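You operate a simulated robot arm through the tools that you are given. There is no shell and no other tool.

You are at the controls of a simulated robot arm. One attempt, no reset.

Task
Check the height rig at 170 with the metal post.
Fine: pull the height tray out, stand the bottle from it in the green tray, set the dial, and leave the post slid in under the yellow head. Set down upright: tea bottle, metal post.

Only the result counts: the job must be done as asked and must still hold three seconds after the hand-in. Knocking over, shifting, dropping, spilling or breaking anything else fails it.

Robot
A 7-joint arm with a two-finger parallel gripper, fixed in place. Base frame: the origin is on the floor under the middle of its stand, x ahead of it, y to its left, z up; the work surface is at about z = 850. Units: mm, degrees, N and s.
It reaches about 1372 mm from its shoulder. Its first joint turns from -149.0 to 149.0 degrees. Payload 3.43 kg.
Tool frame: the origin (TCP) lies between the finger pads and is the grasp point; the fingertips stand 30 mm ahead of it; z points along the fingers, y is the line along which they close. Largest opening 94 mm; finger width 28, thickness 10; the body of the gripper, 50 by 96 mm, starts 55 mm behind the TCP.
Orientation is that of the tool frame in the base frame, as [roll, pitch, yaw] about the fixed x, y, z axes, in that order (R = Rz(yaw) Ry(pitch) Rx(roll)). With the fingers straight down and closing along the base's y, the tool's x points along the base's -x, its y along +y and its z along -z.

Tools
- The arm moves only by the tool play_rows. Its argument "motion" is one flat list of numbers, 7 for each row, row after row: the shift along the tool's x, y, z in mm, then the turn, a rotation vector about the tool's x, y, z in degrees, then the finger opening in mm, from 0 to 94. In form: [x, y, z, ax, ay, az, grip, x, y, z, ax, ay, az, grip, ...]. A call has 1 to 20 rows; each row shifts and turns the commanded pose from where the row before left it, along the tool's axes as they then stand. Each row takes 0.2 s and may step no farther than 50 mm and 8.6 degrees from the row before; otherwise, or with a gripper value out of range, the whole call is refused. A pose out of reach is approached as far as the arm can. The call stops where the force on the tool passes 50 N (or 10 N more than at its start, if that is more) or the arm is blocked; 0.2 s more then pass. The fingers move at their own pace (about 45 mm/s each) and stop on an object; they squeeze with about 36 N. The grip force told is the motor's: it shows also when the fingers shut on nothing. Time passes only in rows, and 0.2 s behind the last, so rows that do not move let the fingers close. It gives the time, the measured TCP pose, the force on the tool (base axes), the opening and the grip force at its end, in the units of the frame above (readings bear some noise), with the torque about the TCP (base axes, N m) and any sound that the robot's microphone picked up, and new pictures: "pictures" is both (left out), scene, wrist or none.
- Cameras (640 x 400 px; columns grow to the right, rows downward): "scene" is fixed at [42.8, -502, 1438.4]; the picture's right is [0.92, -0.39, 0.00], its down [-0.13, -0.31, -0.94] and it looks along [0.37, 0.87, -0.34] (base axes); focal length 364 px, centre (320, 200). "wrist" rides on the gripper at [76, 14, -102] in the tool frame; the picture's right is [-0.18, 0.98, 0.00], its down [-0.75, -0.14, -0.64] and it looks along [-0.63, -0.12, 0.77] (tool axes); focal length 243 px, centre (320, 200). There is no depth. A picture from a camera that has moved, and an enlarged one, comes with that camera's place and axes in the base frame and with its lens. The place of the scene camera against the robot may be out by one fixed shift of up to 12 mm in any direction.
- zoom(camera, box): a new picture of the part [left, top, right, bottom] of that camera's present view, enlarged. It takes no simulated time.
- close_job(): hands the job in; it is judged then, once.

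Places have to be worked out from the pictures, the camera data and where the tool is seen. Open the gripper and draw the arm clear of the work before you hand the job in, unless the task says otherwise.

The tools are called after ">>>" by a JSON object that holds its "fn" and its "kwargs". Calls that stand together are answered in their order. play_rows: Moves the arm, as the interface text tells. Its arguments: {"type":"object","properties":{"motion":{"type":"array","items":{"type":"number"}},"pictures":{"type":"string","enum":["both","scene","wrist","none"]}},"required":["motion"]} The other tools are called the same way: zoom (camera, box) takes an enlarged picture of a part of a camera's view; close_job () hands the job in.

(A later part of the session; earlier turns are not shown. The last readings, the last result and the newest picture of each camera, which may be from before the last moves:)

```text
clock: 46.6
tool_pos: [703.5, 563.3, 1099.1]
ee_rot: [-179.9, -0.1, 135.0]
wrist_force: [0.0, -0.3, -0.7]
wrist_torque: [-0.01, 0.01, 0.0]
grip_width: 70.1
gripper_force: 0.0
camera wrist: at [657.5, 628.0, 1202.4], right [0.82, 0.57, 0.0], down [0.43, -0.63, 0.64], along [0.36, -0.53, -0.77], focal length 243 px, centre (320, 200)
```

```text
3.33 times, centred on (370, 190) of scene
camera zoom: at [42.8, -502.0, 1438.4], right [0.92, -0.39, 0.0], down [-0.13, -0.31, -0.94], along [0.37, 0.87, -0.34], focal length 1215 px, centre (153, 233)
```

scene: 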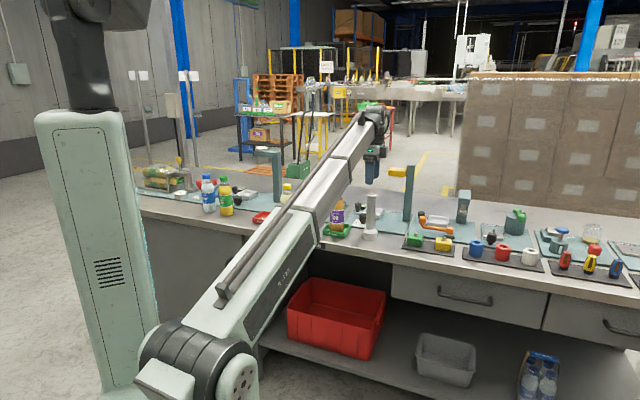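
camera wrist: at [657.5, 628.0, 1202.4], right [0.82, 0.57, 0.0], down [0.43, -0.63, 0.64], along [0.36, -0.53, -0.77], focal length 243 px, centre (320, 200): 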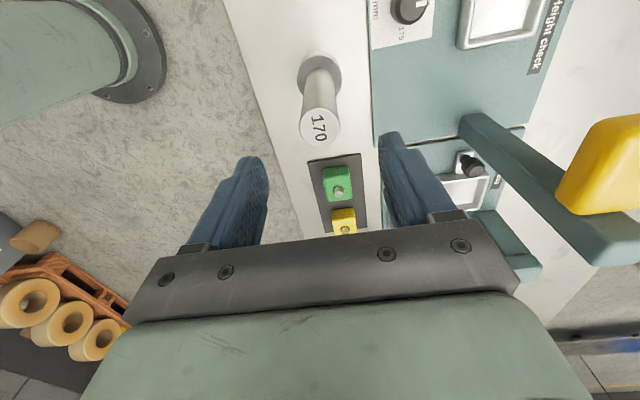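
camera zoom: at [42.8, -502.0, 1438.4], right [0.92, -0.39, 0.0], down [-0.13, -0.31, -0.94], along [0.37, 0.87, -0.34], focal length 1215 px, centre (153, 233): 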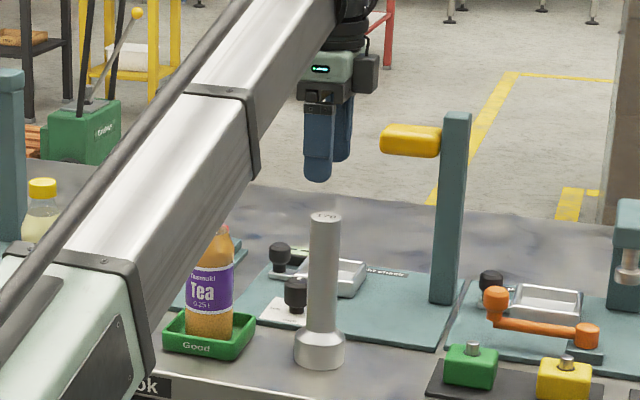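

The post top is at about (u −96, v 894) versus the TCP at (−99, 896). I correct by (+2.5, −1.7) and descend around the shaft to z≈998.

>>> {"fn": "play_rows", "kwargs": {"motion": [1.3, -0.9, 35, 0, 0, 0, 70, 1.2, -0.8, 35, 0, 0, 0, 70, 0, 0, 25, 0, 0, 0, 70, 0, 0, 6, 0, 0, 0, 70, 0, 0, 0, 0, 0, 0, 70], "pictures": "both"}}

>>> {"fn": "zoom", "kwargs": {"camera": "wrist", "box": [220, 60, 440, 260]}}

>>> {"fn": "zoom", "kwargs": {"camera": "scene", "box": [310, 130, 430, 250]}}

```text
clock: 47.8
tool_pos: [700.3, 564.5, 999.9]
ee_rot: [180.0, 0.0, 135.0]
wrist_force: [-0.3, 0.4, 0.0]
wrist_torque: [-0.04, 0.0, -0.01]
grip_width: 70.1
gripper_force: 0.1
camera wrist: at [655.3, 629.1, 1102.5], right [0.82, 0.57, 0.0], down [0.43, -0.63, 0.64], along [0.36, -0.53, -0.77], focal length 243 px, centre (320, 200)
```

scene: 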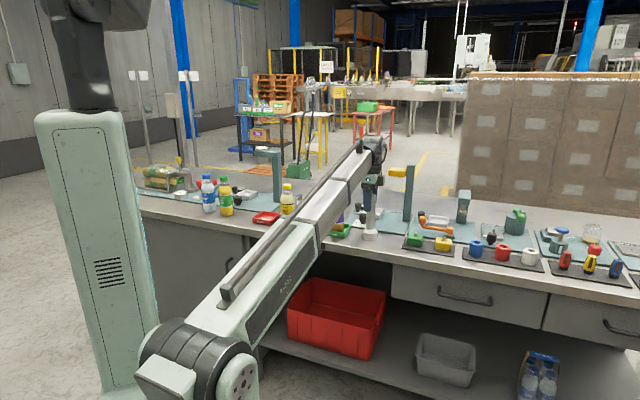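
wrist: 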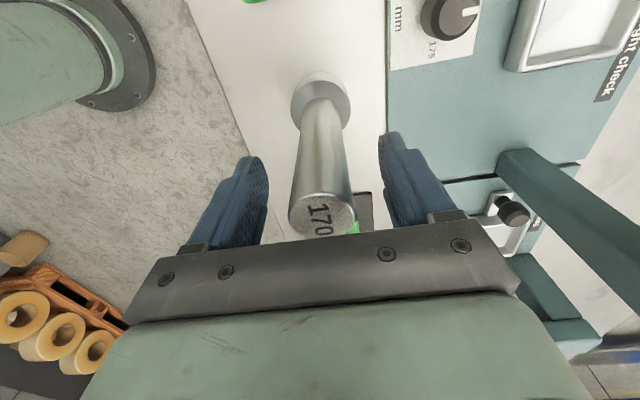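

```text
2.00 times, centred on (330, 160) of wrist
camera zoom: at [655.3, 629.1, 1102.5], right [0.82, 0.57, 0.0], down [0.43, -0.63, 0.64], along [0.36, -0.53, -0.77], focal length 485 px, centre (300, 280)
```

zoom: 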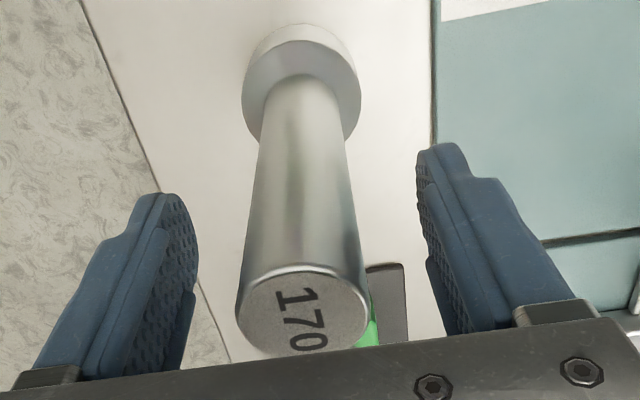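

```text
3.33 times, centred on (370, 190) of scene
camera zoom: at [42.8, -502.0, 1438.4], right [0.92, -0.39, 0.0], down [-0.13, -0.31, -0.94], along [0.37, 0.87, -0.34], focal length 1215 px, centre (153, 233)
```

zoom: 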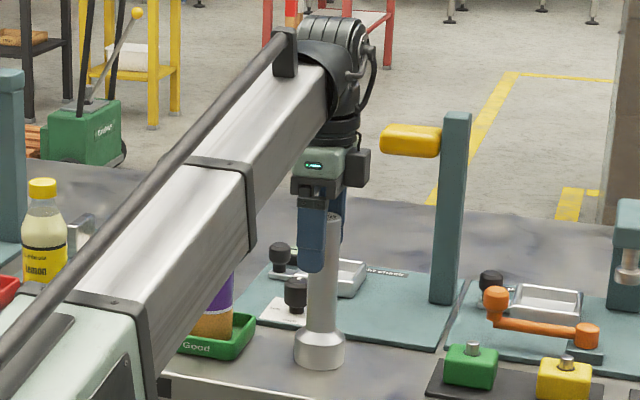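

The shaft is centred between the fingers. I close the gripper on it.

>>> {"fn": "play_rows", "kwargs": {"motion": [0, 0, 0, 0, 0, 0, 50, 0, 0, 0, 0, 0, 0, 40, 0, 0, 0, 0, 0, 0, 20, 0, 0, 0, 0, 0, 0, 20, 0, 0, 0, 0, 0, 0, 20], "pictures": "none"}}

```text
clock: 49.0
tool_pos: [700.5, 566.1, 1000.2]
ee_rot: [180.0, 0.0, 134.9]
wrist_force: [0.4, -0.7, -0.9]
wrist_torque: [-0.02, 0.03, -0.02]
grip_width: 33.4
gripper_force: 35.7
```

Gripped at 33.4 mm with no side load. I lift slowly by 30 mm and check weight and pose.

>>> {"fn": "play_rows", "kwargs": {"motion": [0, 0, -3, 0, 0, 0, 15, 0, 0, -7, 0, 0, 0, 15, 0, 0, -10, 0, 0, 0, 15, 0, 0, -10, 0, 0, 0, 15, 0, 0, 0, 0, 0, 0, 15], "pictures": "both"}}

>>> {"fn": "zoom", "kwargs": {"camera": "scene", "box": [310, 130, 430, 250]}}

```text
clock: 50.2
tool_pos: [698.9, 565.7, 1029.5]
ee_rot: [-179.9, 0.0, 135.0]
wrist_force: [0.2, -0.1, -3.6]
wrist_torque: [0.02, -0.02, -0.05]
grip_width: 33.4
gripper_force: 35.9
camera wrist: at [653.8, 629.2, 1132.2], right [0.82, 0.57, 0.0], down [0.43, -0.63, 0.64], along [0.36, -0.53, -0.77], focal length 243 px, centre (320, 200)
```

scene: 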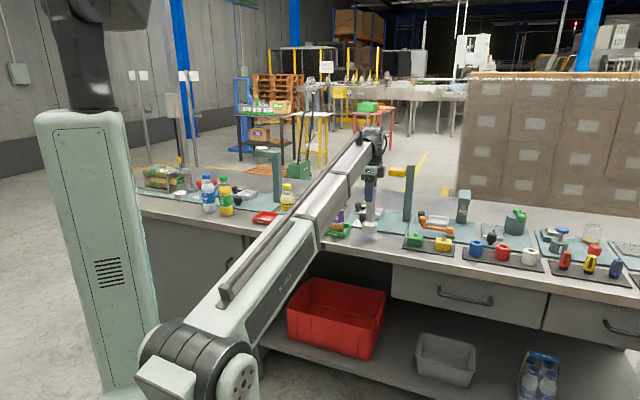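
wrist: 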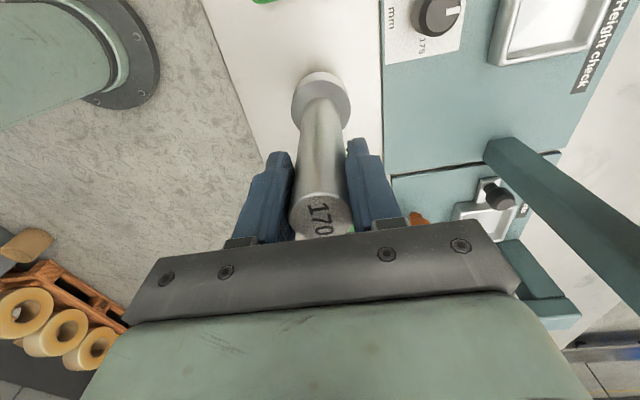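

```text
3.33 times, centred on (370, 190) of scene
camera zoom: at [42.8, -502.0, 1438.4], right [0.92, -0.39, 0.0], down [-0.13, -0.31, -0.94], along [0.37, 0.87, -0.34], focal length 1215 px, centre (153, 233)
```

zoom: 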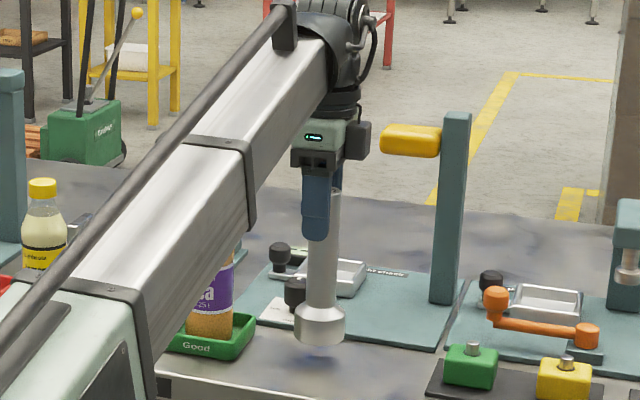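

The post weighs about 3.6 N and hangs straight; its base is 150 mm below the TCP. I lift a further 70 mm and carry it over toward the tray, staying on the left of the head.

>>> {"fn": "play_rows", "kwargs": {"motion": [0, 0, -20, 0, 0, 0, 15, 0, 0, -25, 0, 0, 0, 15, 0, 0, -25, 0, 0, 0, 15, 5.5, 15, 0, 0, 0, 0, 15, 8, 25, 0, 0, 0, 0, 15, 8, 28, 0, 0, 0, 0, 15, 8, 28, 0, 0, 0, 0, 15, 7, 28, 0, 0, 0, 0, 15, 5, 28, 0, 0, 0, 0, 15, 2.5, 25, 0, 0, 0, 0, 15, 0, 15, 0, 0, 0, 0, 15, 0, 10.3, 0, 0, 0, 0, 15, 0, 0, 0, 0, 0, 0, 15], "pictures": "both"}}

>>> {"fn": "zoom", "kwargs": {"camera": "wrist", "box": [220, 20, 440, 240]}}

>>> {"fn": "zoom", "kwargs": {"camera": "scene", "box": [330, 130, 440, 240]}}

```text
clock: 53.0
tool_pos: [810.1, 739.7, 1100.0]
ee_rot: [180.0, 0.0, 135.0]
wrist_force: [-0.1, 0.1, -4.2]
wrist_torque: [0.02, 0.0, -0.02]
grip_width: 33.3
gripper_force: 35.9
camera wrist: at [766.6, 803.3, 1202.1], right [0.82, 0.57, 0.0], down [0.43, -0.63, 0.64], along [0.36, -0.53, -0.77], focal length 243 px, centre (320, 200)
```

scene: 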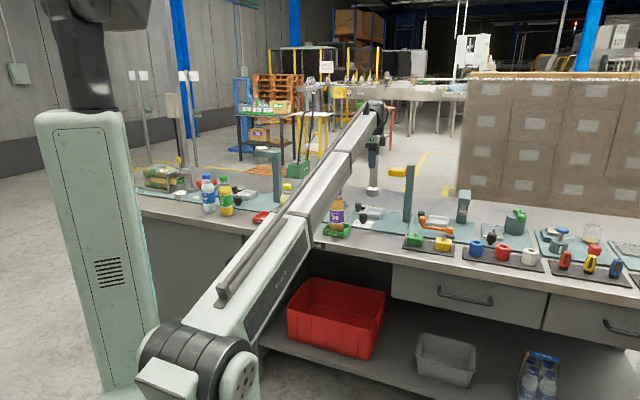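
wrist: 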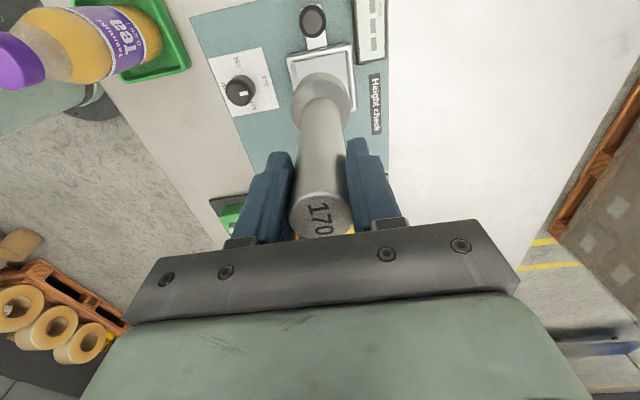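

```text
1.82 times, centred on (330, 130) of wrist
camera zoom: at [766.6, 803.3, 1202.1], right [0.82, 0.57, 0.0], down [0.43, -0.63, 0.64], along [0.36, -0.53, -0.77], focal length 441 px, centre (302, 327)
```

zoom: 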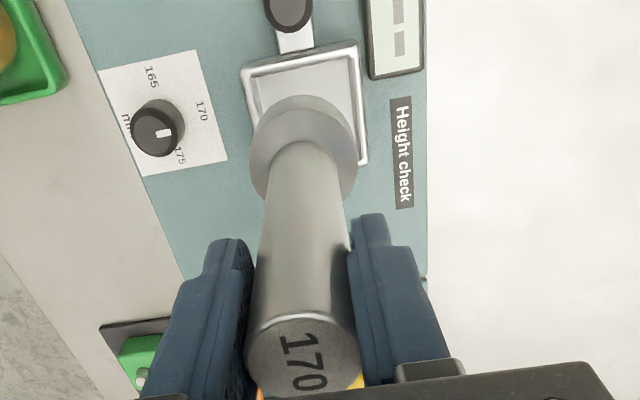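

```text
3.64 times, centred on (385, 185) of scene
camera zoom: at [42.8, -502.0, 1438.4], right [0.92, -0.39, 0.0], down [-0.13, -0.31, -0.94], along [0.37, 0.87, -0.34], focal length 1326 px, centre (84, 254)
```

zoom: 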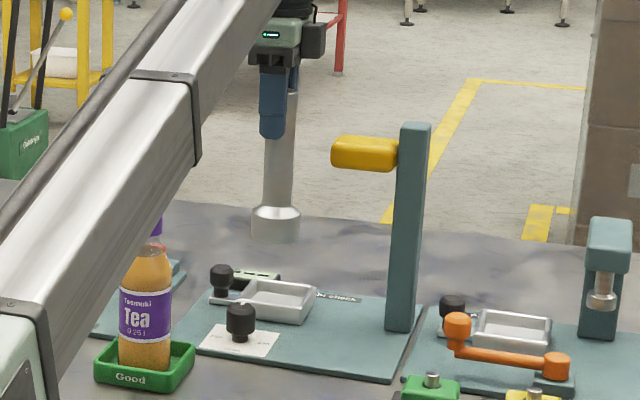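

The post hangs above the tray with the axis at about (u −54, v 1096) and the tray centre at about (−57.5, 1097.3). I correct by (−3.5, +1.5) and lower until the base is about 10 mm above the rim to check the fit.

>>> {"fn": "play_rows", "kwargs": {"motion": [-1.5, 0.5, 10, 0, 0, 0, 15, -2, 1, 20, 0, 0, 0, 15, 0, 0, 20, 0, 0, 0, 15, 0, 0, 10, 0, 0, 0, 15, 0, 0, 0, 0, 0, 0, 15], "pictures": "both"}}

>>> {"fn": "zoom", "kwargs": {"camera": "wrist", "box": [260, 20, 380, 140]}}

>>> {"fn": "zoom", "kwargs": {"camera": "scene", "box": [350, 180, 410, 230]}}

```text
clock: 54.2
tool_pos: [816.2, 739.5, 1040.7]
ee_rot: [-179.9, -0.1, 134.9]
wrist_force: [0.2, -1.4, -4.5]
wrist_torque: [0.0, 0.03, 0.02]
grip_width: 33.6
gripper_force: 36.2
camera wrist: at [770.2, 802.7, 1143.4], right [0.82, 0.57, 0.0], down [0.43, -0.63, 0.64], along [0.36, -0.53, -0.77], focal length 243 px, centre (320, 200)
```

scene: 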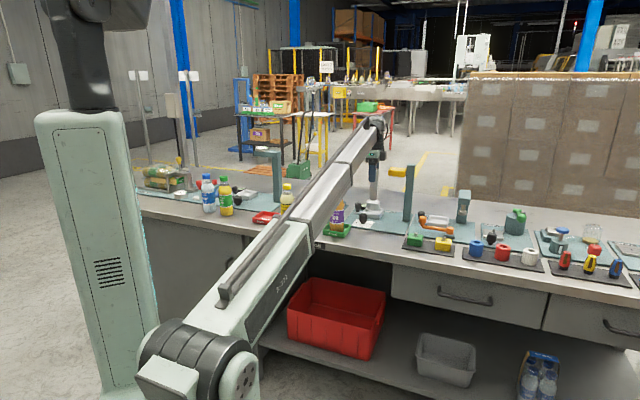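
wrist: 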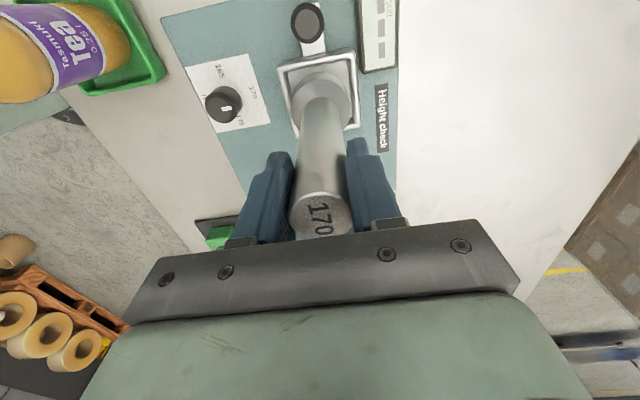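

```text
3.33 times, centred on (320, 80) of wrist
camera zoom: at [770.2, 802.7, 1143.4], right [0.82, 0.57, 0.0], down [0.43, -0.63, 0.64], along [0.36, -0.53, -0.77], focal length 809 px, centre (320, 600)
```

zoom: 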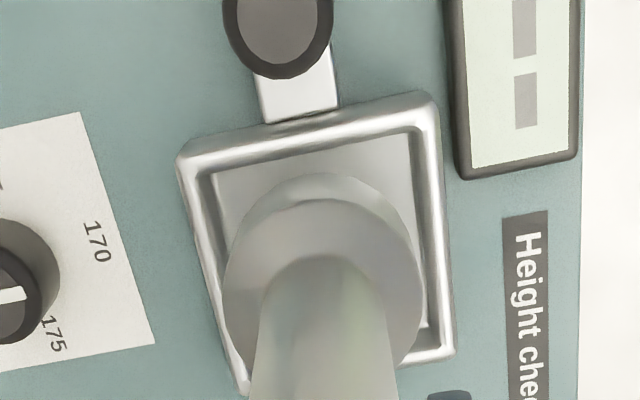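

```text
8.00 times, centred on (380, 205) of scene
camera zoom: at [42.8, -502.0, 1438.4], right [0.92, -0.39, 0.0], down [-0.13, -0.31, -0.94], along [0.37, 0.87, -0.34], focal length 2916 px, centre (-160, 160)
```

zoom: 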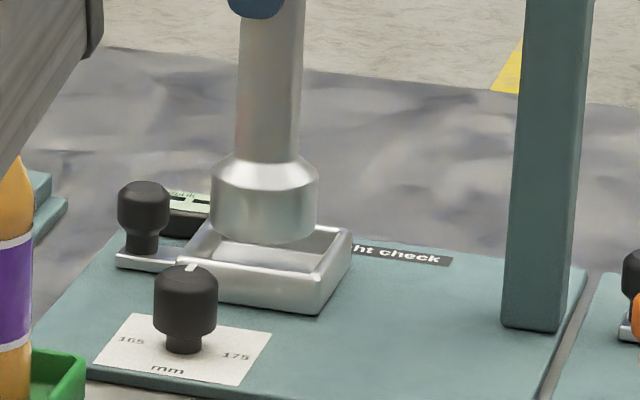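

In the wrist view the flange is centred in the tray opening to within about 1 mm, and the scene view agrees. I lower it in small steps, watching for early contact with the rim (TCP≈1030) versus the floor (TCP≈1014).

>>> {"fn": "play_rows", "kwargs": {"motion": [0, 0.7, 4, 0, 0, 0, 15, 0, 0, 4, 0, 0, 0, 15, 0, 0, 4, 0, 0, 0, 15, 0, 0, 3, 0, 0, 0, 15, 0, 0, 0, 0, 0, 0, 15], "pictures": "both"}}

>>> {"fn": "zoom", "kwargs": {"camera": "wrist", "box": [260, 20, 380, 140]}}

>>> {"fn": "zoom", "kwargs": {"camera": "scene", "box": [350, 180, 410, 230]}}

```text
clock: 55.4
tool_pos: [814.6, 739.6, 1026.0]
ee_rot: [-179.9, 0.1, 134.9]
wrist_force: [-0.1, -0.9, -4.3]
wrist_torque: [0.01, 0.04, 0.01]
grip_width: 33.5
gripper_force: 36.0
camera wrist: at [770.0, 803.0, 1127.9], right [0.82, 0.57, 0.0], down [0.43, -0.63, 0.64], along [0.36, -0.53, -0.77], focal length 243 px, centre (320, 200)
```

scene: 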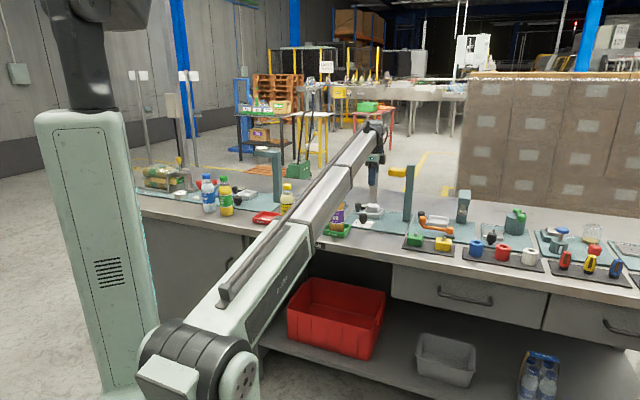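
wrist: 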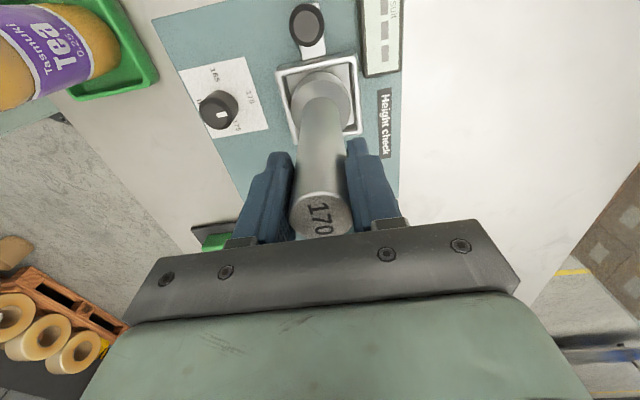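

```text
3.33 times, centred on (320, 80) of wrist
camera zoom: at [770.0, 803.0, 1127.9], right [0.82, 0.57, 0.0], down [0.43, -0.63, 0.64], along [0.36, -0.53, -0.77], focal length 809 px, centre (320, 600)
```

zoom: 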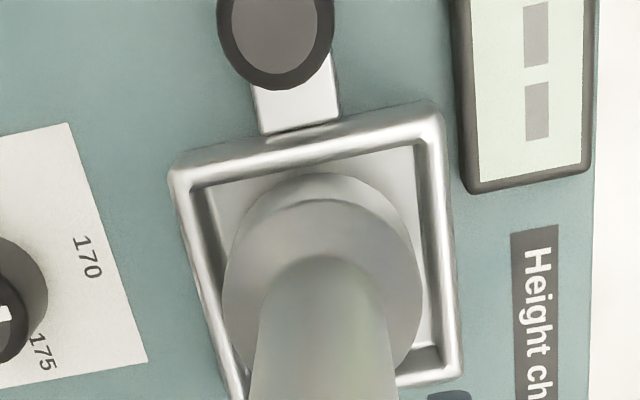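

```text
8.00 times, centred on (380, 205) of scene
camera zoom: at [42.8, -502.0, 1438.4], right [0.92, -0.39, 0.0], down [-0.13, -0.31, -0.94], along [0.37, 0.87, -0.34], focal length 2916 px, centre (-160, 160)
```

zoom: 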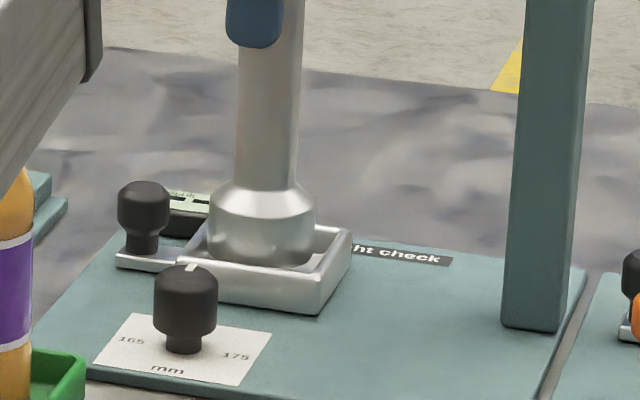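

The flange is inside the rim with no contact force. I nudge +0.8 mm in y and continue down toward the floor.

>>> {"fn": "play_rows", "kwargs": {"motion": [0, 0.8, 3, 0, 0, 0, 15, 0, 0, 3, 0, 0, 0, 15, 0, 0, 2, 0, 0, 0, 15, 0, 0, 1.5, 0, 0, 0, 15, 0, 0, 0, 0, 0, 0, 15], "pictures": "none"}}

```text
clock: 56.6
tool_pos: [815.2, 739.1, 1016.6]
ee_rot: [180.0, 0.0, 135.0]
wrist_force: [0.3, 0.6, -3.8]
wrist_torque: [0.02, 0.04, 0.0]
grip_width: 33.3
gripper_force: 36.1
```

Still only the post's weight at z 1016.6; I keep lowering in 1.2 mm steps.

>>> {"fn": "play_rows", "kwargs": {"motion": [0, 0, 1.2, 0, 0, 0, 15, 0, 0, 1.2, 0, 0, 0, 15, 0, 0, 0, 0, 0, 0, 15], "pictures": "none"}}

```text
clock: 57.4
tool_pos: [814.7, 740.3, 1015.8]
ee_rot: [179.9, 0.0, 135.0]
wrist_force: [0.3, -0.1, 15.5]
wrist_torque: [-0.02, 0.18, -0.02]
grip_width: 33.3
gripper_force: 35.9
```

Contact at TCP z≈1015, i.e. a floor level of about 865, as expected, so the post stands on the tray floor. I ease up 1 mm, open and withdraw straight up.

>>> {"fn": "play_rows", "kwargs": {"motion": [0, 0, -1.2, 0, 0, 0, 15, 0, 0, 0, 0, 0, 0, 40, 0, 0, 0, 0, 0, 0, 55, 0, 0, 0, 0, 0, 0, 65, 0, 0, -10, 0, 0, 0, 65, 0, 0, -30, 0, 0, 0, 65, 0, 0, -40, 0, 0, 0, 65, 0, 0, -40, 0, 0, 0, 65, 0, 0, -30, 0, 0, 0, 65], "pictures": "both"}}

>>> {"fn": "zoom", "kwargs": {"camera": "wrist", "box": [220, 0, 440, 220]}}

>>> {"fn": "zoom", "kwargs": {"camera": "scene", "box": [340, 150, 430, 240]}}

```text
clock: 59.4
tool_pos: [816.0, 739.3, 1165.7]
ee_rot: [-180.0, 0.1, 135.1]
wrist_force: [0.0, -0.2, -0.7]
wrist_torque: [0.0, -0.02, -0.01]
grip_width: 65.3
gripper_force: 0.1
camera wrist: at [770.4, 803.5, 1267.0], right [0.82, 0.57, 0.0], down [0.43, -0.63, 0.64], along [0.36, -0.53, -0.77], focal length 243 px, centre (320, 200)
```

scene: 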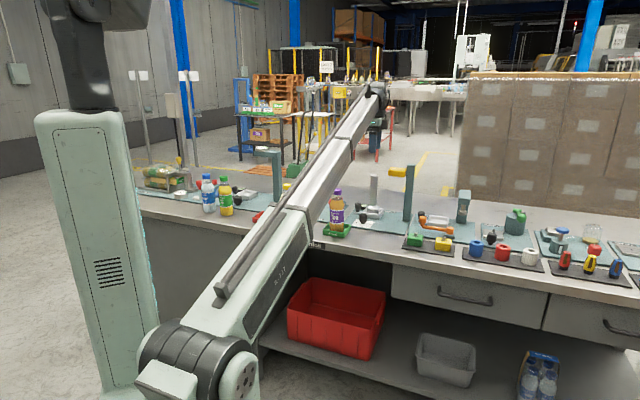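
wrist: 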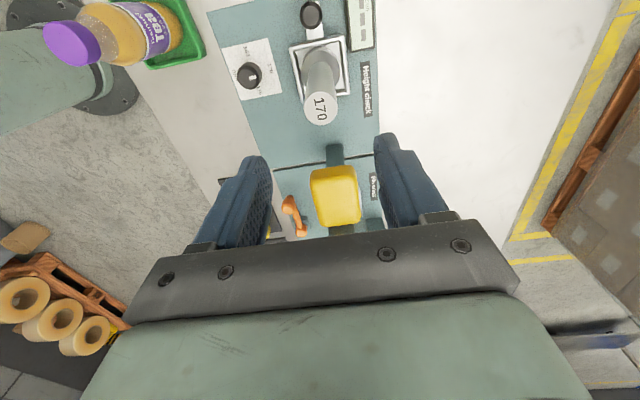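

```text
1.82 times, centred on (330, 110) of wrist
camera zoom: at [770.4, 803.5, 1267.0], right [0.82, 0.57, 0.0], down [0.43, -0.63, 0.64], along [0.36, -0.53, -0.77], focal length 441 px, centre (302, 364)
```

zoom: 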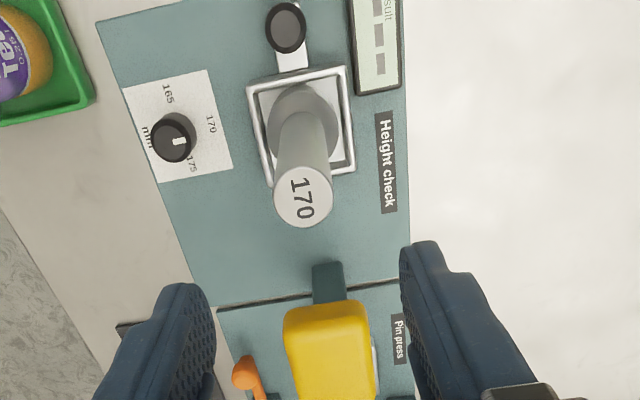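

```text
4.44 times, centred on (385, 195) of scene
camera zoom: at [42.8, -502.0, 1438.4], right [0.92, -0.39, 0.0], down [-0.13, -0.31, -0.94], along [0.37, 0.87, -0.34], focal length 1620 px, centre (31, 222)
```

zoom: 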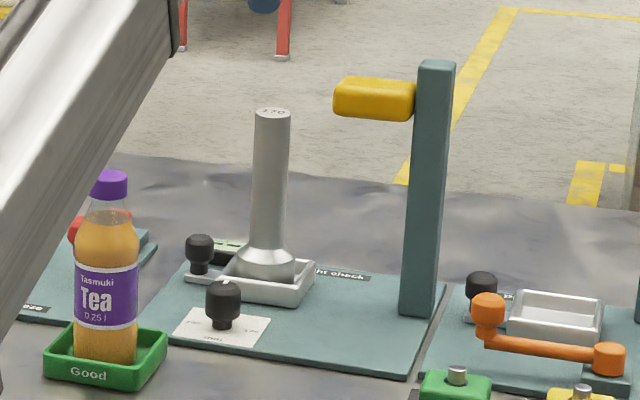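

The post stands upright in the tray and its top is below the head's underside. I'll push the tray home with closed fingers against the left side of the knob (at about u 11, v 1098): move left, tilt 10° away, and descend to the left of the knob.

>>> {"fn": "play_rows", "kwargs": {"motion": [36.5, -0.4, 0, 0, 0, 0, 40, 36.5, -0.4, 0, 0, 0, 0, 20, 36.5, -0.4, 0, 0, 0, 0, 0, 0, 0, 0, 0, -5, 0, 0, 0, 0, 0, 0, -5, 0, 0, 7.3, 0, 41.4, 0, 0, 0, 0, 7.3, 0, 41.4, 0, 0, 0, 0, 7.3, 0, 41.4, 0, 0, 0, 0, 7.3, 0, 41.4, 0, 0, 0, 0], "pictures": "both"}}

>>> {"fn": "zoom", "kwargs": {"camera": "wrist", "box": [220, 20, 440, 240]}}

>>> {"fn": "zoom", "kwargs": {"camera": "scene", "box": [330, 130, 430, 240]}}

```text
clock: 61.4
tool_pos: [737.5, 815.7, 995.9]
ee_rot: [-179.9, 10.0, 134.9]
wrist_force: [0.5, 0.0, -0.2]
wrist_torque: [0.03, 0.0, 0.0]
grip_width: 0.0
gripper_force: 33.0
camera wrist: at [680.5, 891.6, 1085.1], right [0.82, 0.57, 0.03], down [0.35, -0.55, 0.76], along [0.45, -0.62, -0.65], focal length 243 px, centre (320, 200)
```

scene: 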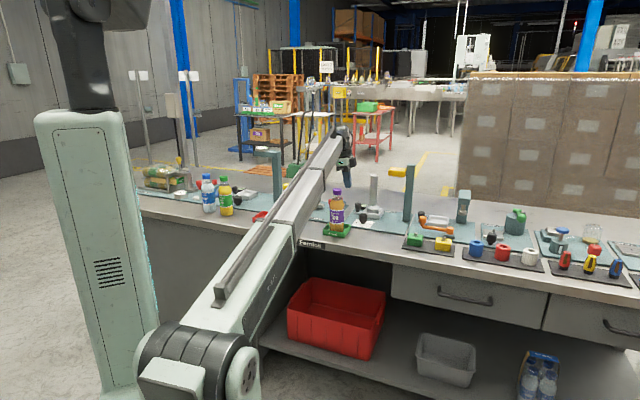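
wrist: 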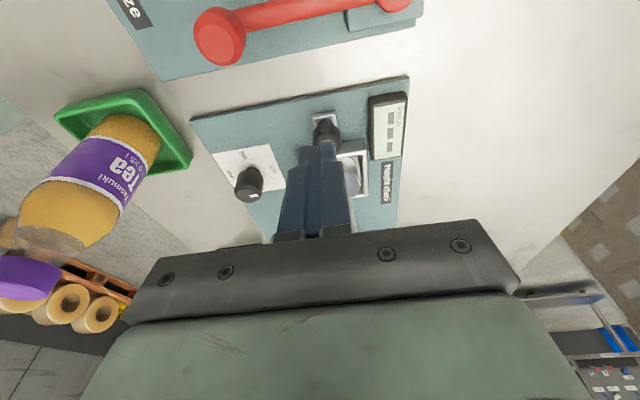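

```text
1.82 times, centred on (330, 130) of wrist
camera zoom: at [680.5, 891.6, 1085.1], right [0.82, 0.57, 0.03], down [0.35, -0.55, 0.76], along [0.45, -0.62, -0.65], focal length 441 px, centre (302, 327)
```

zoom: 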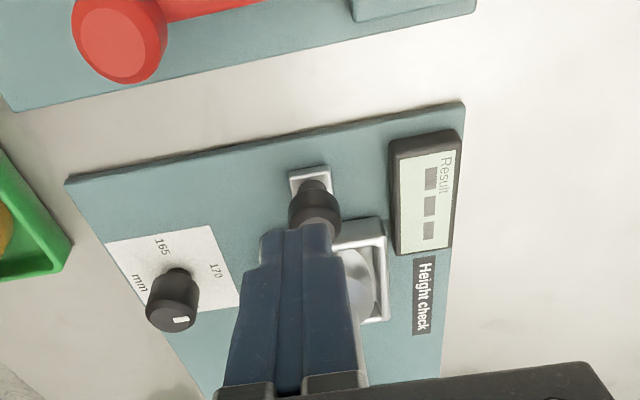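

```text
3.64 times, centred on (380, 185) of scene
camera zoom: at [42.8, -502.0, 1438.4], right [0.92, -0.39, 0.0], down [-0.13, -0.31, -0.94], along [0.37, 0.87, -0.34], focal length 1326 px, centre (102, 254)
```

zoom: 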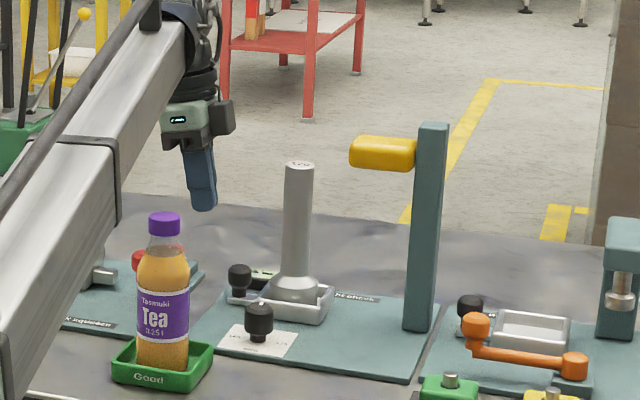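

The TCP is at u 55, v 1098. The forearm now runs almost directly above the tea bottle, so before going lower I look closely at the clearance between forearm and bottle cap.

>>> {"fn": "zoom", "kwargs": {"camera": "scene", "box": [200, 110, 370, 260]}}

>>> {"fn": "zoom", "kwargs": {"camera": "scene", "box": [100, 260, 320, 400]}}

>>> {"fn": "zoom", "kwargs": {"camera": "scene", "box": [310, 110, 370, 190]}}

```text
2.67 times, centred on (285, 185) of scene
camera zoom: at [42.8, -502.0, 1438.4], right [0.92, -0.39, 0.0], down [-0.13, -0.31, -0.94], along [0.37, 0.87, -0.34], focal length 972 px, centre (413, 240)
```

zoom: 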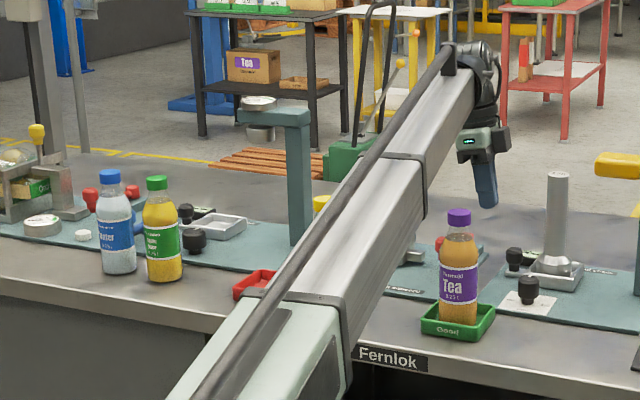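

```text
2.86 times, centred on (210, 330) of scene
camera zoom: at [42.8, -502.0, 1438.4], right [0.92, -0.39, 0.0], down [-0.13, -0.31, -0.94], along [0.37, 0.87, -0.34], focal length 1042 px, centre (634, -171)
```

zoom: 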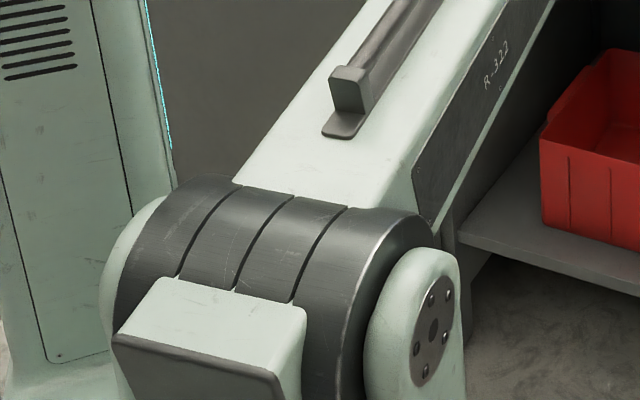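

```text
5.00 times, centred on (340, 150) of scene
camera zoom: at [42.8, -502.0, 1438.4], right [0.92, -0.39, 0.0], down [-0.13, -0.31, -0.94], along [0.37, 0.87, -0.34], focal length 1823 px, centre (220, 450)
```

zoom: 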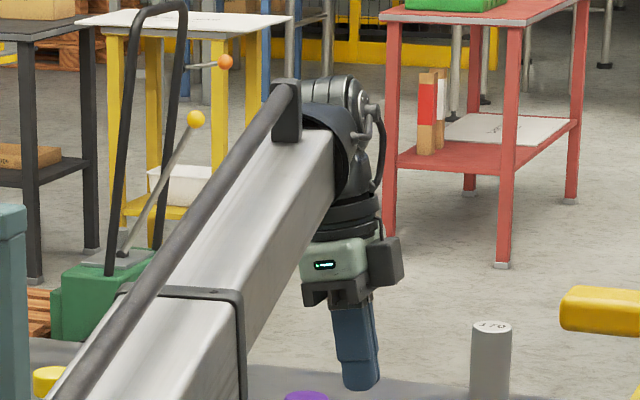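

The forearm would pass only about 5–20 mm above the tea bottle's cap while pushing the knob at z≈915, which is too risky. I will set the bottle aside briefly on the clear bench spot between the green tray and the lemon bottle, push the tray home, then put it back. First I rise, level the tool and move above the tea bottle.

>>> {"fn": "play_rows", "kwargs": {"motion": [-7.3, 0, -41.4, 0, 0, 0, 0, -7.3, 0, -41.4, 0, 0, 0, 0, -7.3, 0, -41.4, 0, 0, 0, 20, -7.3, 0, -41.4, 0, 0, 0, 40, 0, 0, 0, 0, 5, 0, 60, 0, 0, 0, 0, 5, 0, 70, -4.8, -40.7, 0, 0, 0, 0, 70, -4.8, -40.7, 0, 0, 0, 0, 70, -4.8, -40.7, 0, 0, 0, 0, 70, -4.8, -40.7, 0, 0, 0, 0, 70, -4.8, -40.7, 0, 0, 0, 0, 70, 0, 0, 0, 0, 0, 0, 70], "pictures": "both"}}

>>> {"fn": "zoom", "kwargs": {"camera": "wrist", "box": [220, 20, 440, 240]}}

```text
clock: 64.0
tool_pos: [607.2, 656.3, 1165.6]
ee_rot: [-179.9, -0.1, 135.1]
wrist_force: [0.5, -0.2, 0.6]
wrist_torque: [-0.01, -0.02, -0.01]
grip_width: 69.7
gripper_force: 0.0
camera wrist: at [562.0, 720.2, 1267.3], right [0.82, 0.57, 0.0], down [0.43, -0.63, 0.64], along [0.36, -0.53, -0.77], focal length 243 px, centre (320, 200)
```

scene: 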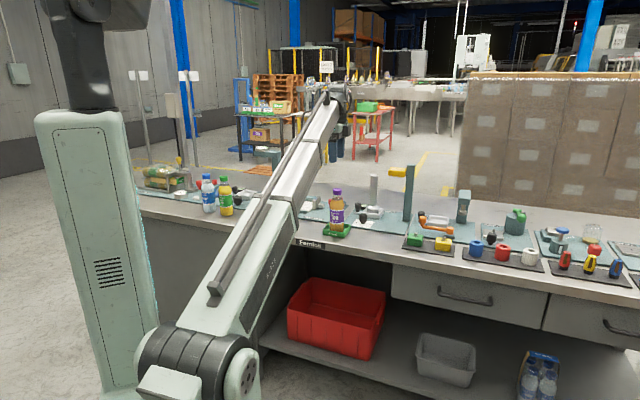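
wrist: 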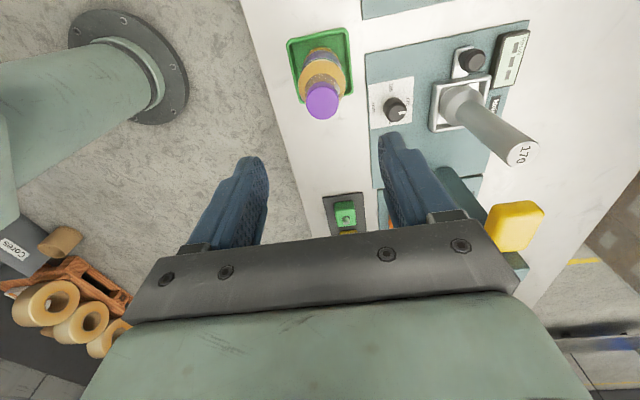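

```text
1.82 times, centred on (330, 130) of wrist
camera zoom: at [562.0, 720.2, 1267.3], right [0.82, 0.57, 0.0], down [0.43, -0.63, 0.64], along [0.36, -0.53, -0.77], focal length 441 px, centre (302, 327)
```

zoom: 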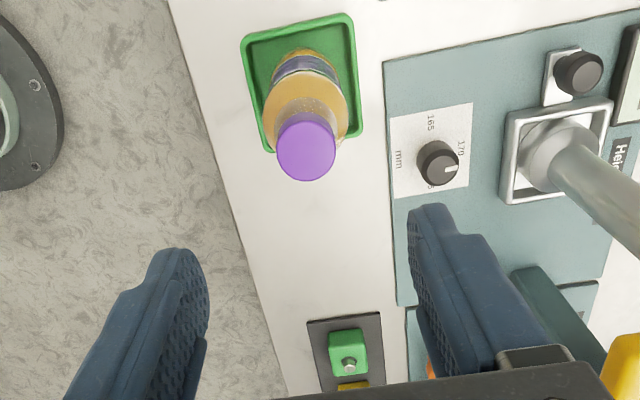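

The bottle still stands centred in the green tray. I descend to the same cap grip height as before (z≈1023), fingers open at 70.

>>> {"fn": "play_rows", "kwargs": {"motion": [-1, 0.5, 40, 0, 0, 0, 70, -0.5, 0.3, 40, 0, 0, 0, 70, 0, 0, 35, 0, 0, 0, 70, 0, 0, 20, 0, 0, 0, 70, 0, 0, 7, 0, 0, 0, 70, 0, 0, 0, 0, 0, 0, 70], "pictures": "both"}}

>>> {"fn": "zoom", "kwargs": {"camera": "wrist", "box": [220, 60, 440, 260]}}

>>> {"fn": "zoom", "kwargs": {"camera": "scene", "box": [300, 140, 380, 250]}}

```text
clock: 65.4
tool_pos: [609.7, 653.5, 1021.9]
ee_rot: [179.9, 0.2, 135.0]
wrist_force: [0.0, 0.9, 0.7]
wrist_torque: [-0.04, -0.02, 0.03]
grip_width: 69.9
gripper_force: 0.1
camera wrist: at [565.3, 717.3, 1124.5], right [0.82, 0.57, 0.0], down [0.43, -0.63, 0.64], along [0.36, -0.53, -0.77], focal length 243 px, centre (320, 200)
```

scene: 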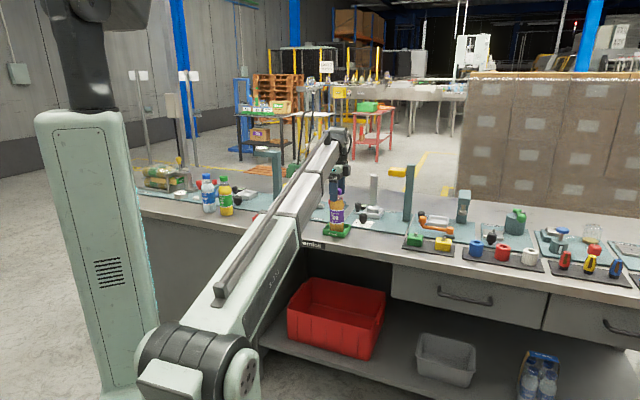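
wrist: 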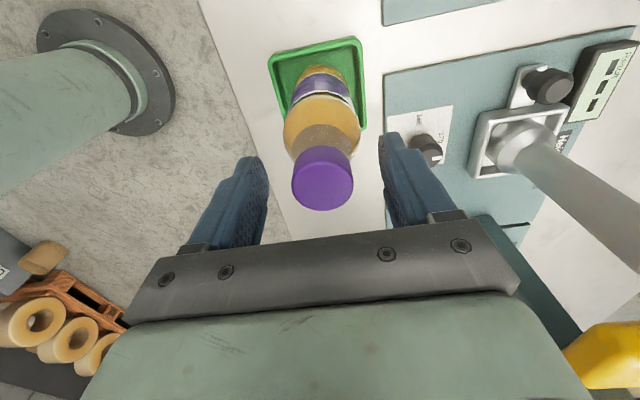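

```text
2.00 times, centred on (330, 160) of wrist
camera zoom: at [565.3, 717.3, 1124.5], right [0.82, 0.57, 0.0], down [0.43, -0.63, 0.64], along [0.36, -0.53, -0.77], focal length 485 px, centre (300, 280)
```

zoom: 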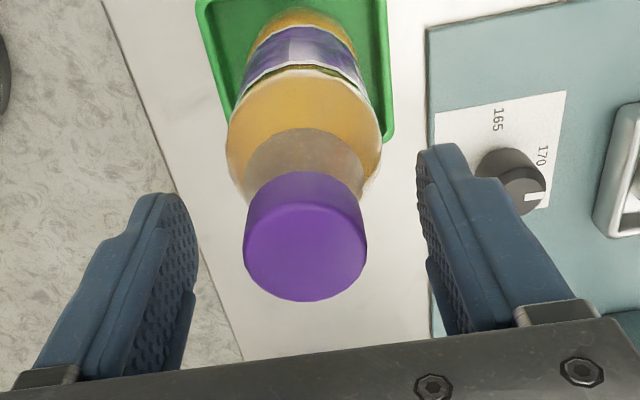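

```text
3.64 times, centred on (340, 195) of scene
camera zoom: at [42.8, -502.0, 1438.4], right [0.92, -0.39, 0.0], down [-0.13, -0.31, -0.94], along [0.37, 0.87, -0.34], focal length 1326 px, centre (247, 218)
```

zoom: 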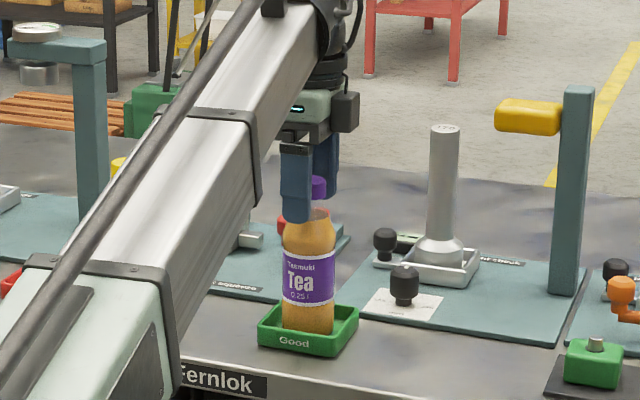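

The cap sits centred between the fingers as before. I close, lift 80 mm and carry the bottle 108 mm along the bench to the left.

>>> {"fn": "play_rows", "kwargs": {"motion": [0, 0, 0, 0, 0, 0, 50, 0, 0, 0, 0, 0, 0, 40, 0, 0, 0, 0, 0, 0, 20, 0, 0, 0, 0, 0, 0, 20, 0, 0, 0, 0, 0, 0, 20, 0, 0, -5, 0, 0, 0, 20, 0, 0, -15, 0, 0, 0, 20, 0, 0, -25, 0, 0, 0, 20, 0, 0, -25, 0, 0, 0, 20, 0, 0, -10, 0, 0, 0, 20, 12, 0, 0, 0, 0, 0, 20, 24, 0, 0, 0, 0, 0, 20, 28, 0, 0, 0, 0, 0, 20, 26, 0, 0, 0, 0, 0, 20, 14, 0, 0, 0, 0, 0, 20, 4, 0, 0, 0, 0, 0, 20, 0, 0, 0, 0, 0, 0, 20], "pictures": "both"}}

>>> {"fn": "zoom", "kwargs": {"camera": "wrist", "box": [160, 0, 440, 220]}}

>>> {"fn": "zoom", "kwargs": {"camera": "scene", "box": [230, 130, 380, 260]}}

```text
clock: 69.0
tool_pos: [535.1, 729.9, 1103.0]
ee_rot: [-179.9, 0.0, 135.0]
wrist_force: [-0.4, -0.4, -3.2]
wrist_torque: [0.03, 0.0, -0.03]
grip_width: 37.1
gripper_force: 36.1
camera wrist: at [488.7, 795.3, 1205.2], right [0.82, 0.57, 0.0], down [0.43, -0.63, 0.64], along [0.36, -0.53, -0.77], focal length 243 px, centre (320, 200)
```

scene: 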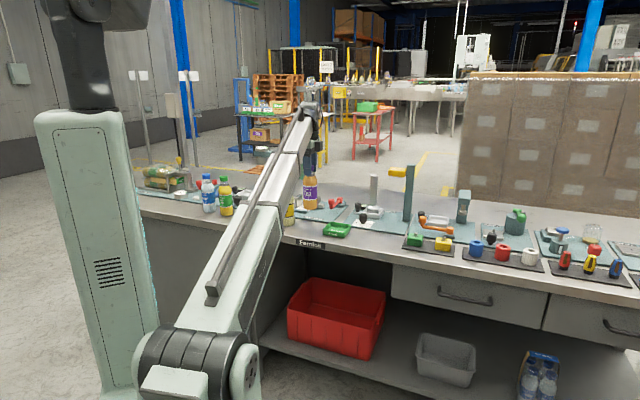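
wrist: 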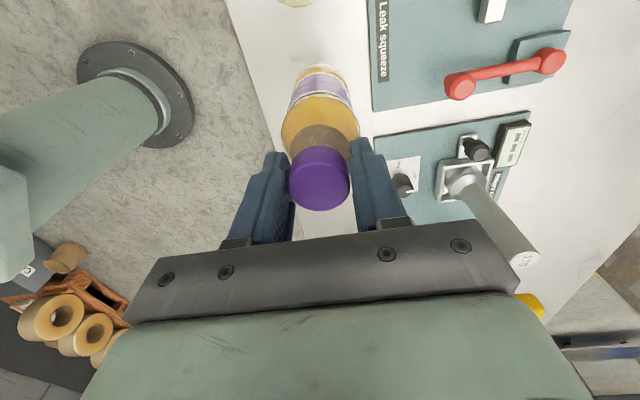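

```text
1.82 times, centred on (300, 110) of wrist
camera zoom: at [488.7, 795.3, 1205.2], right [0.82, 0.57, 0.0], down [0.43, -0.63, 0.64], along [0.36, -0.53, -0.77], focal length 441 px, centre (356, 364)
```

zoom: 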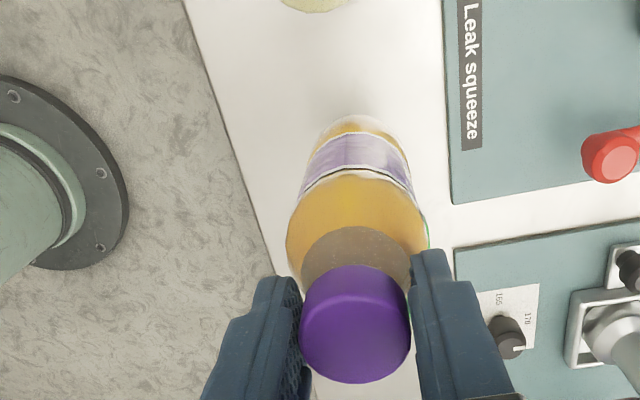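

```text
3.08 times, centred on (305, 195) of scene
camera zoom: at [42.8, -502.0, 1438.4], right [0.92, -0.39, 0.0], down [-0.13, -0.31, -0.94], along [0.37, 0.87, -0.34], focal length 1122 px, centre (366, 215)
```

zoom: 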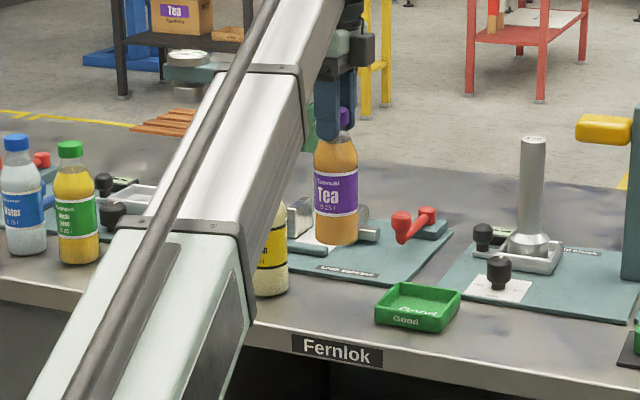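

The spot below is clear bench: the front edge is at v≈797, the next plate starts at v≈955, and the lemon bottle is 40 mm away. I lower the bottle to about 6 mm above the surface.

>>> {"fn": "play_rows", "kwargs": {"motion": [0, 0, 15, 0, 0, 0, 20, 0, 0, 25, 0, 0, 0, 20, 0, 0, 22, 0, 0, 0, 20, 0, 0, 12, 0, 0, 0, 20, 0, 0, 4, 0, 0, 0, 20, 0, 0, 0, 0, 0, 0, 20], "pictures": "scene"}}

>>> {"fn": "zoom", "kwargs": {"camera": "scene", "box": [230, 150, 350, 260]}}

```text
clock: 70.4
tool_pos: [535.3, 730.4, 1024.8]
ee_rot: [180.0, 0.1, 134.9]
wrist_force: [-0.3, -0.1, -2.0]
wrist_torque: [0.03, 0.02, -0.04]
grip_width: 36.9
gripper_force: 36.1
```

scene: 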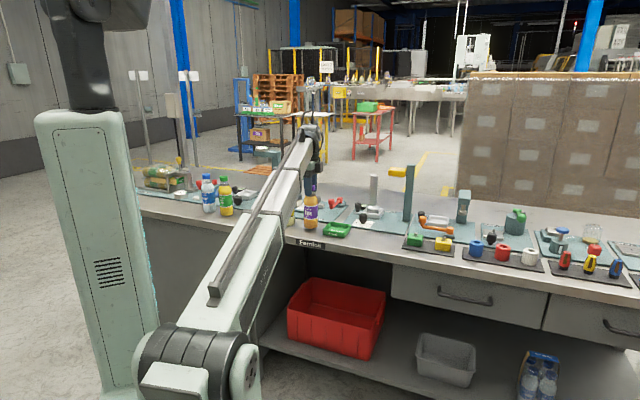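

```text
3.64 times, centred on (290, 205) of scene
camera zoom: at [42.8, -502.0, 1438.4], right [0.92, -0.39, 0.0], down [-0.13, -0.31, -0.94], along [0.37, 0.87, -0.34], focal length 1326 px, centre (429, 182)
```

zoom: 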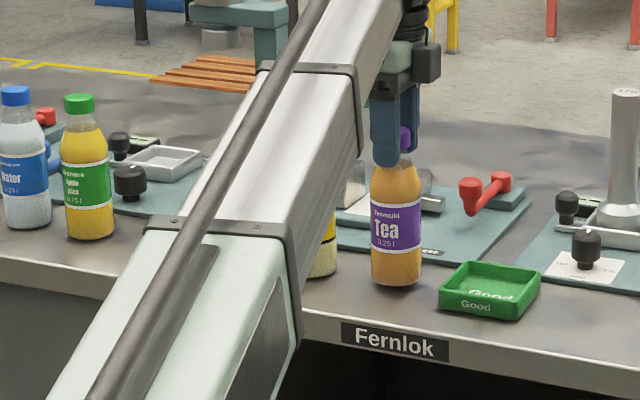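

The base is just above the bench. I lower in 1.5 mm steps until contact.

>>> {"fn": "play_rows", "kwargs": {"motion": [0, 0, 2, 0, 0, 0, 20, 0, 0, 1.5, 0, 0, 0, 20, 0, 0, 1.5, 0, 0, 0, 20, 0, 0, 0, 0, 0, 0, 20], "pictures": "none"}}

```text
clock: 71.4
tool_pos: [535.9, 730.5, 1019.8]
ee_rot: [179.9, 0.0, 135.0]
wrist_force: [-0.2, 0.0, -2.5]
wrist_torque: [-0.03, 0.0, -0.01]
grip_width: 36.5
gripper_force: 36.0
```

>>> {"fn": "play_rows", "kwargs": {"motion": [0, 0, 1.2, 0, 0, 0, 20, 0, 0, 1.2, 0, 0, 0, 20, 0, 0, 0, 0, 0, 0, 20], "pictures": "none"}}

```text
clock: 72.2
tool_pos: [535.6, 731.1, 1017.9]
ee_rot: [-180.0, 0.0, 135.1]
wrist_force: [0.1, 1.0, 7.0]
wrist_torque: [-0.05, 0.17, -0.03]
grip_width: 36.4
gripper_force: 36.1
```

The bottle touches the bench (force +7 N). I release it and rise clear.

>>> {"fn": "play_rows", "kwargs": {"motion": [0, 0, -0.6, 0, 0, 0, 20, 0, 0, 0, 0, 0, 0, 45, 0, 0, 0, 0, 0, 0, 60, 0, 0, 0, 0, 0, 0, 70, 0, 0, -10, 0, 0, 0, 70, 0, 0, -30, 0, 0, 0, 70, 0, 0, -40, 0, 0, 0, 70, 0, 0, -40, 0, 0, 0, 70, 0, 0, -28, 0, 0, 0, 70], "pictures": "both"}}

>>> {"fn": "zoom", "kwargs": {"camera": "scene", "box": [230, 150, 350, 260]}}

```text
clock: 74.2
tool_pos: [536.9, 730.9, 1166.6]
ee_rot: [180.0, 0.0, 135.1]
wrist_force: [0.7, -0.9, 0.2]
wrist_torque: [-0.03, -0.01, -0.01]
grip_width: 70.1
gripper_force: 0.0
camera wrist: at [491.0, 795.5, 1269.7], right [0.82, 0.57, 0.0], down [0.43, -0.63, 0.64], along [0.36, -0.53, -0.77], focal length 243 px, centre (320, 200)
```

scene: 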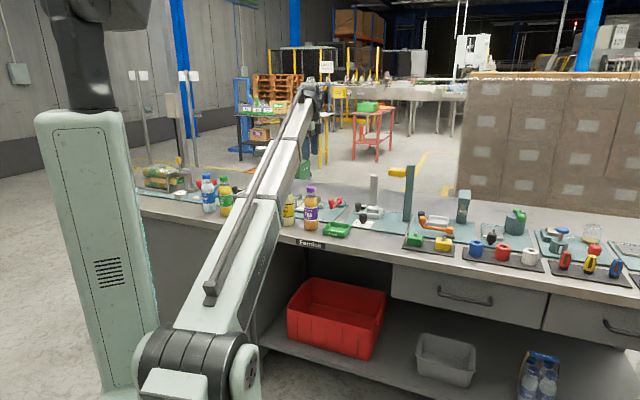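
wrist: 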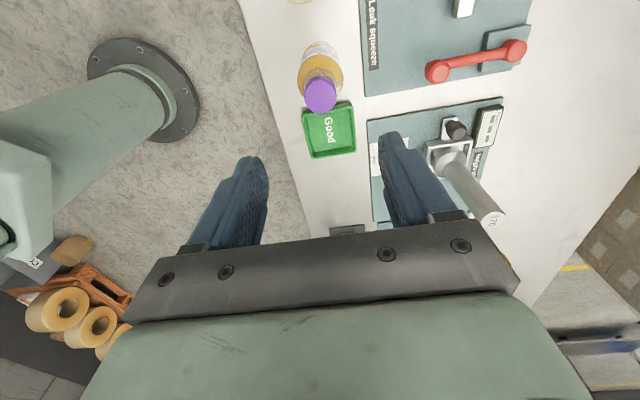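

```text
3.64 times, centred on (290, 205) of scene
camera zoom: at [42.8, -502.0, 1438.4], right [0.92, -0.39, 0.0], down [-0.13, -0.31, -0.94], along [0.37, 0.87, -0.34], focal length 1326 px, centre (429, 182)
```

zoom: 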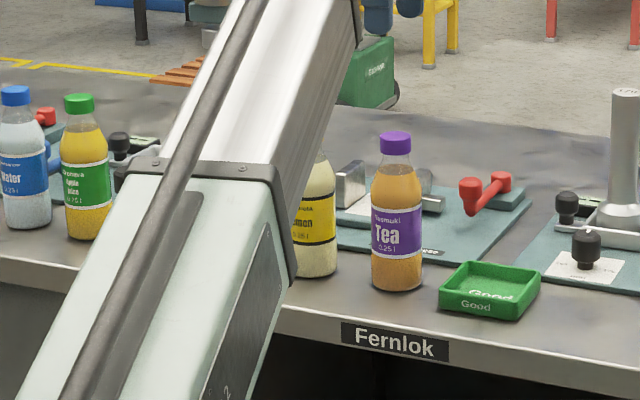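

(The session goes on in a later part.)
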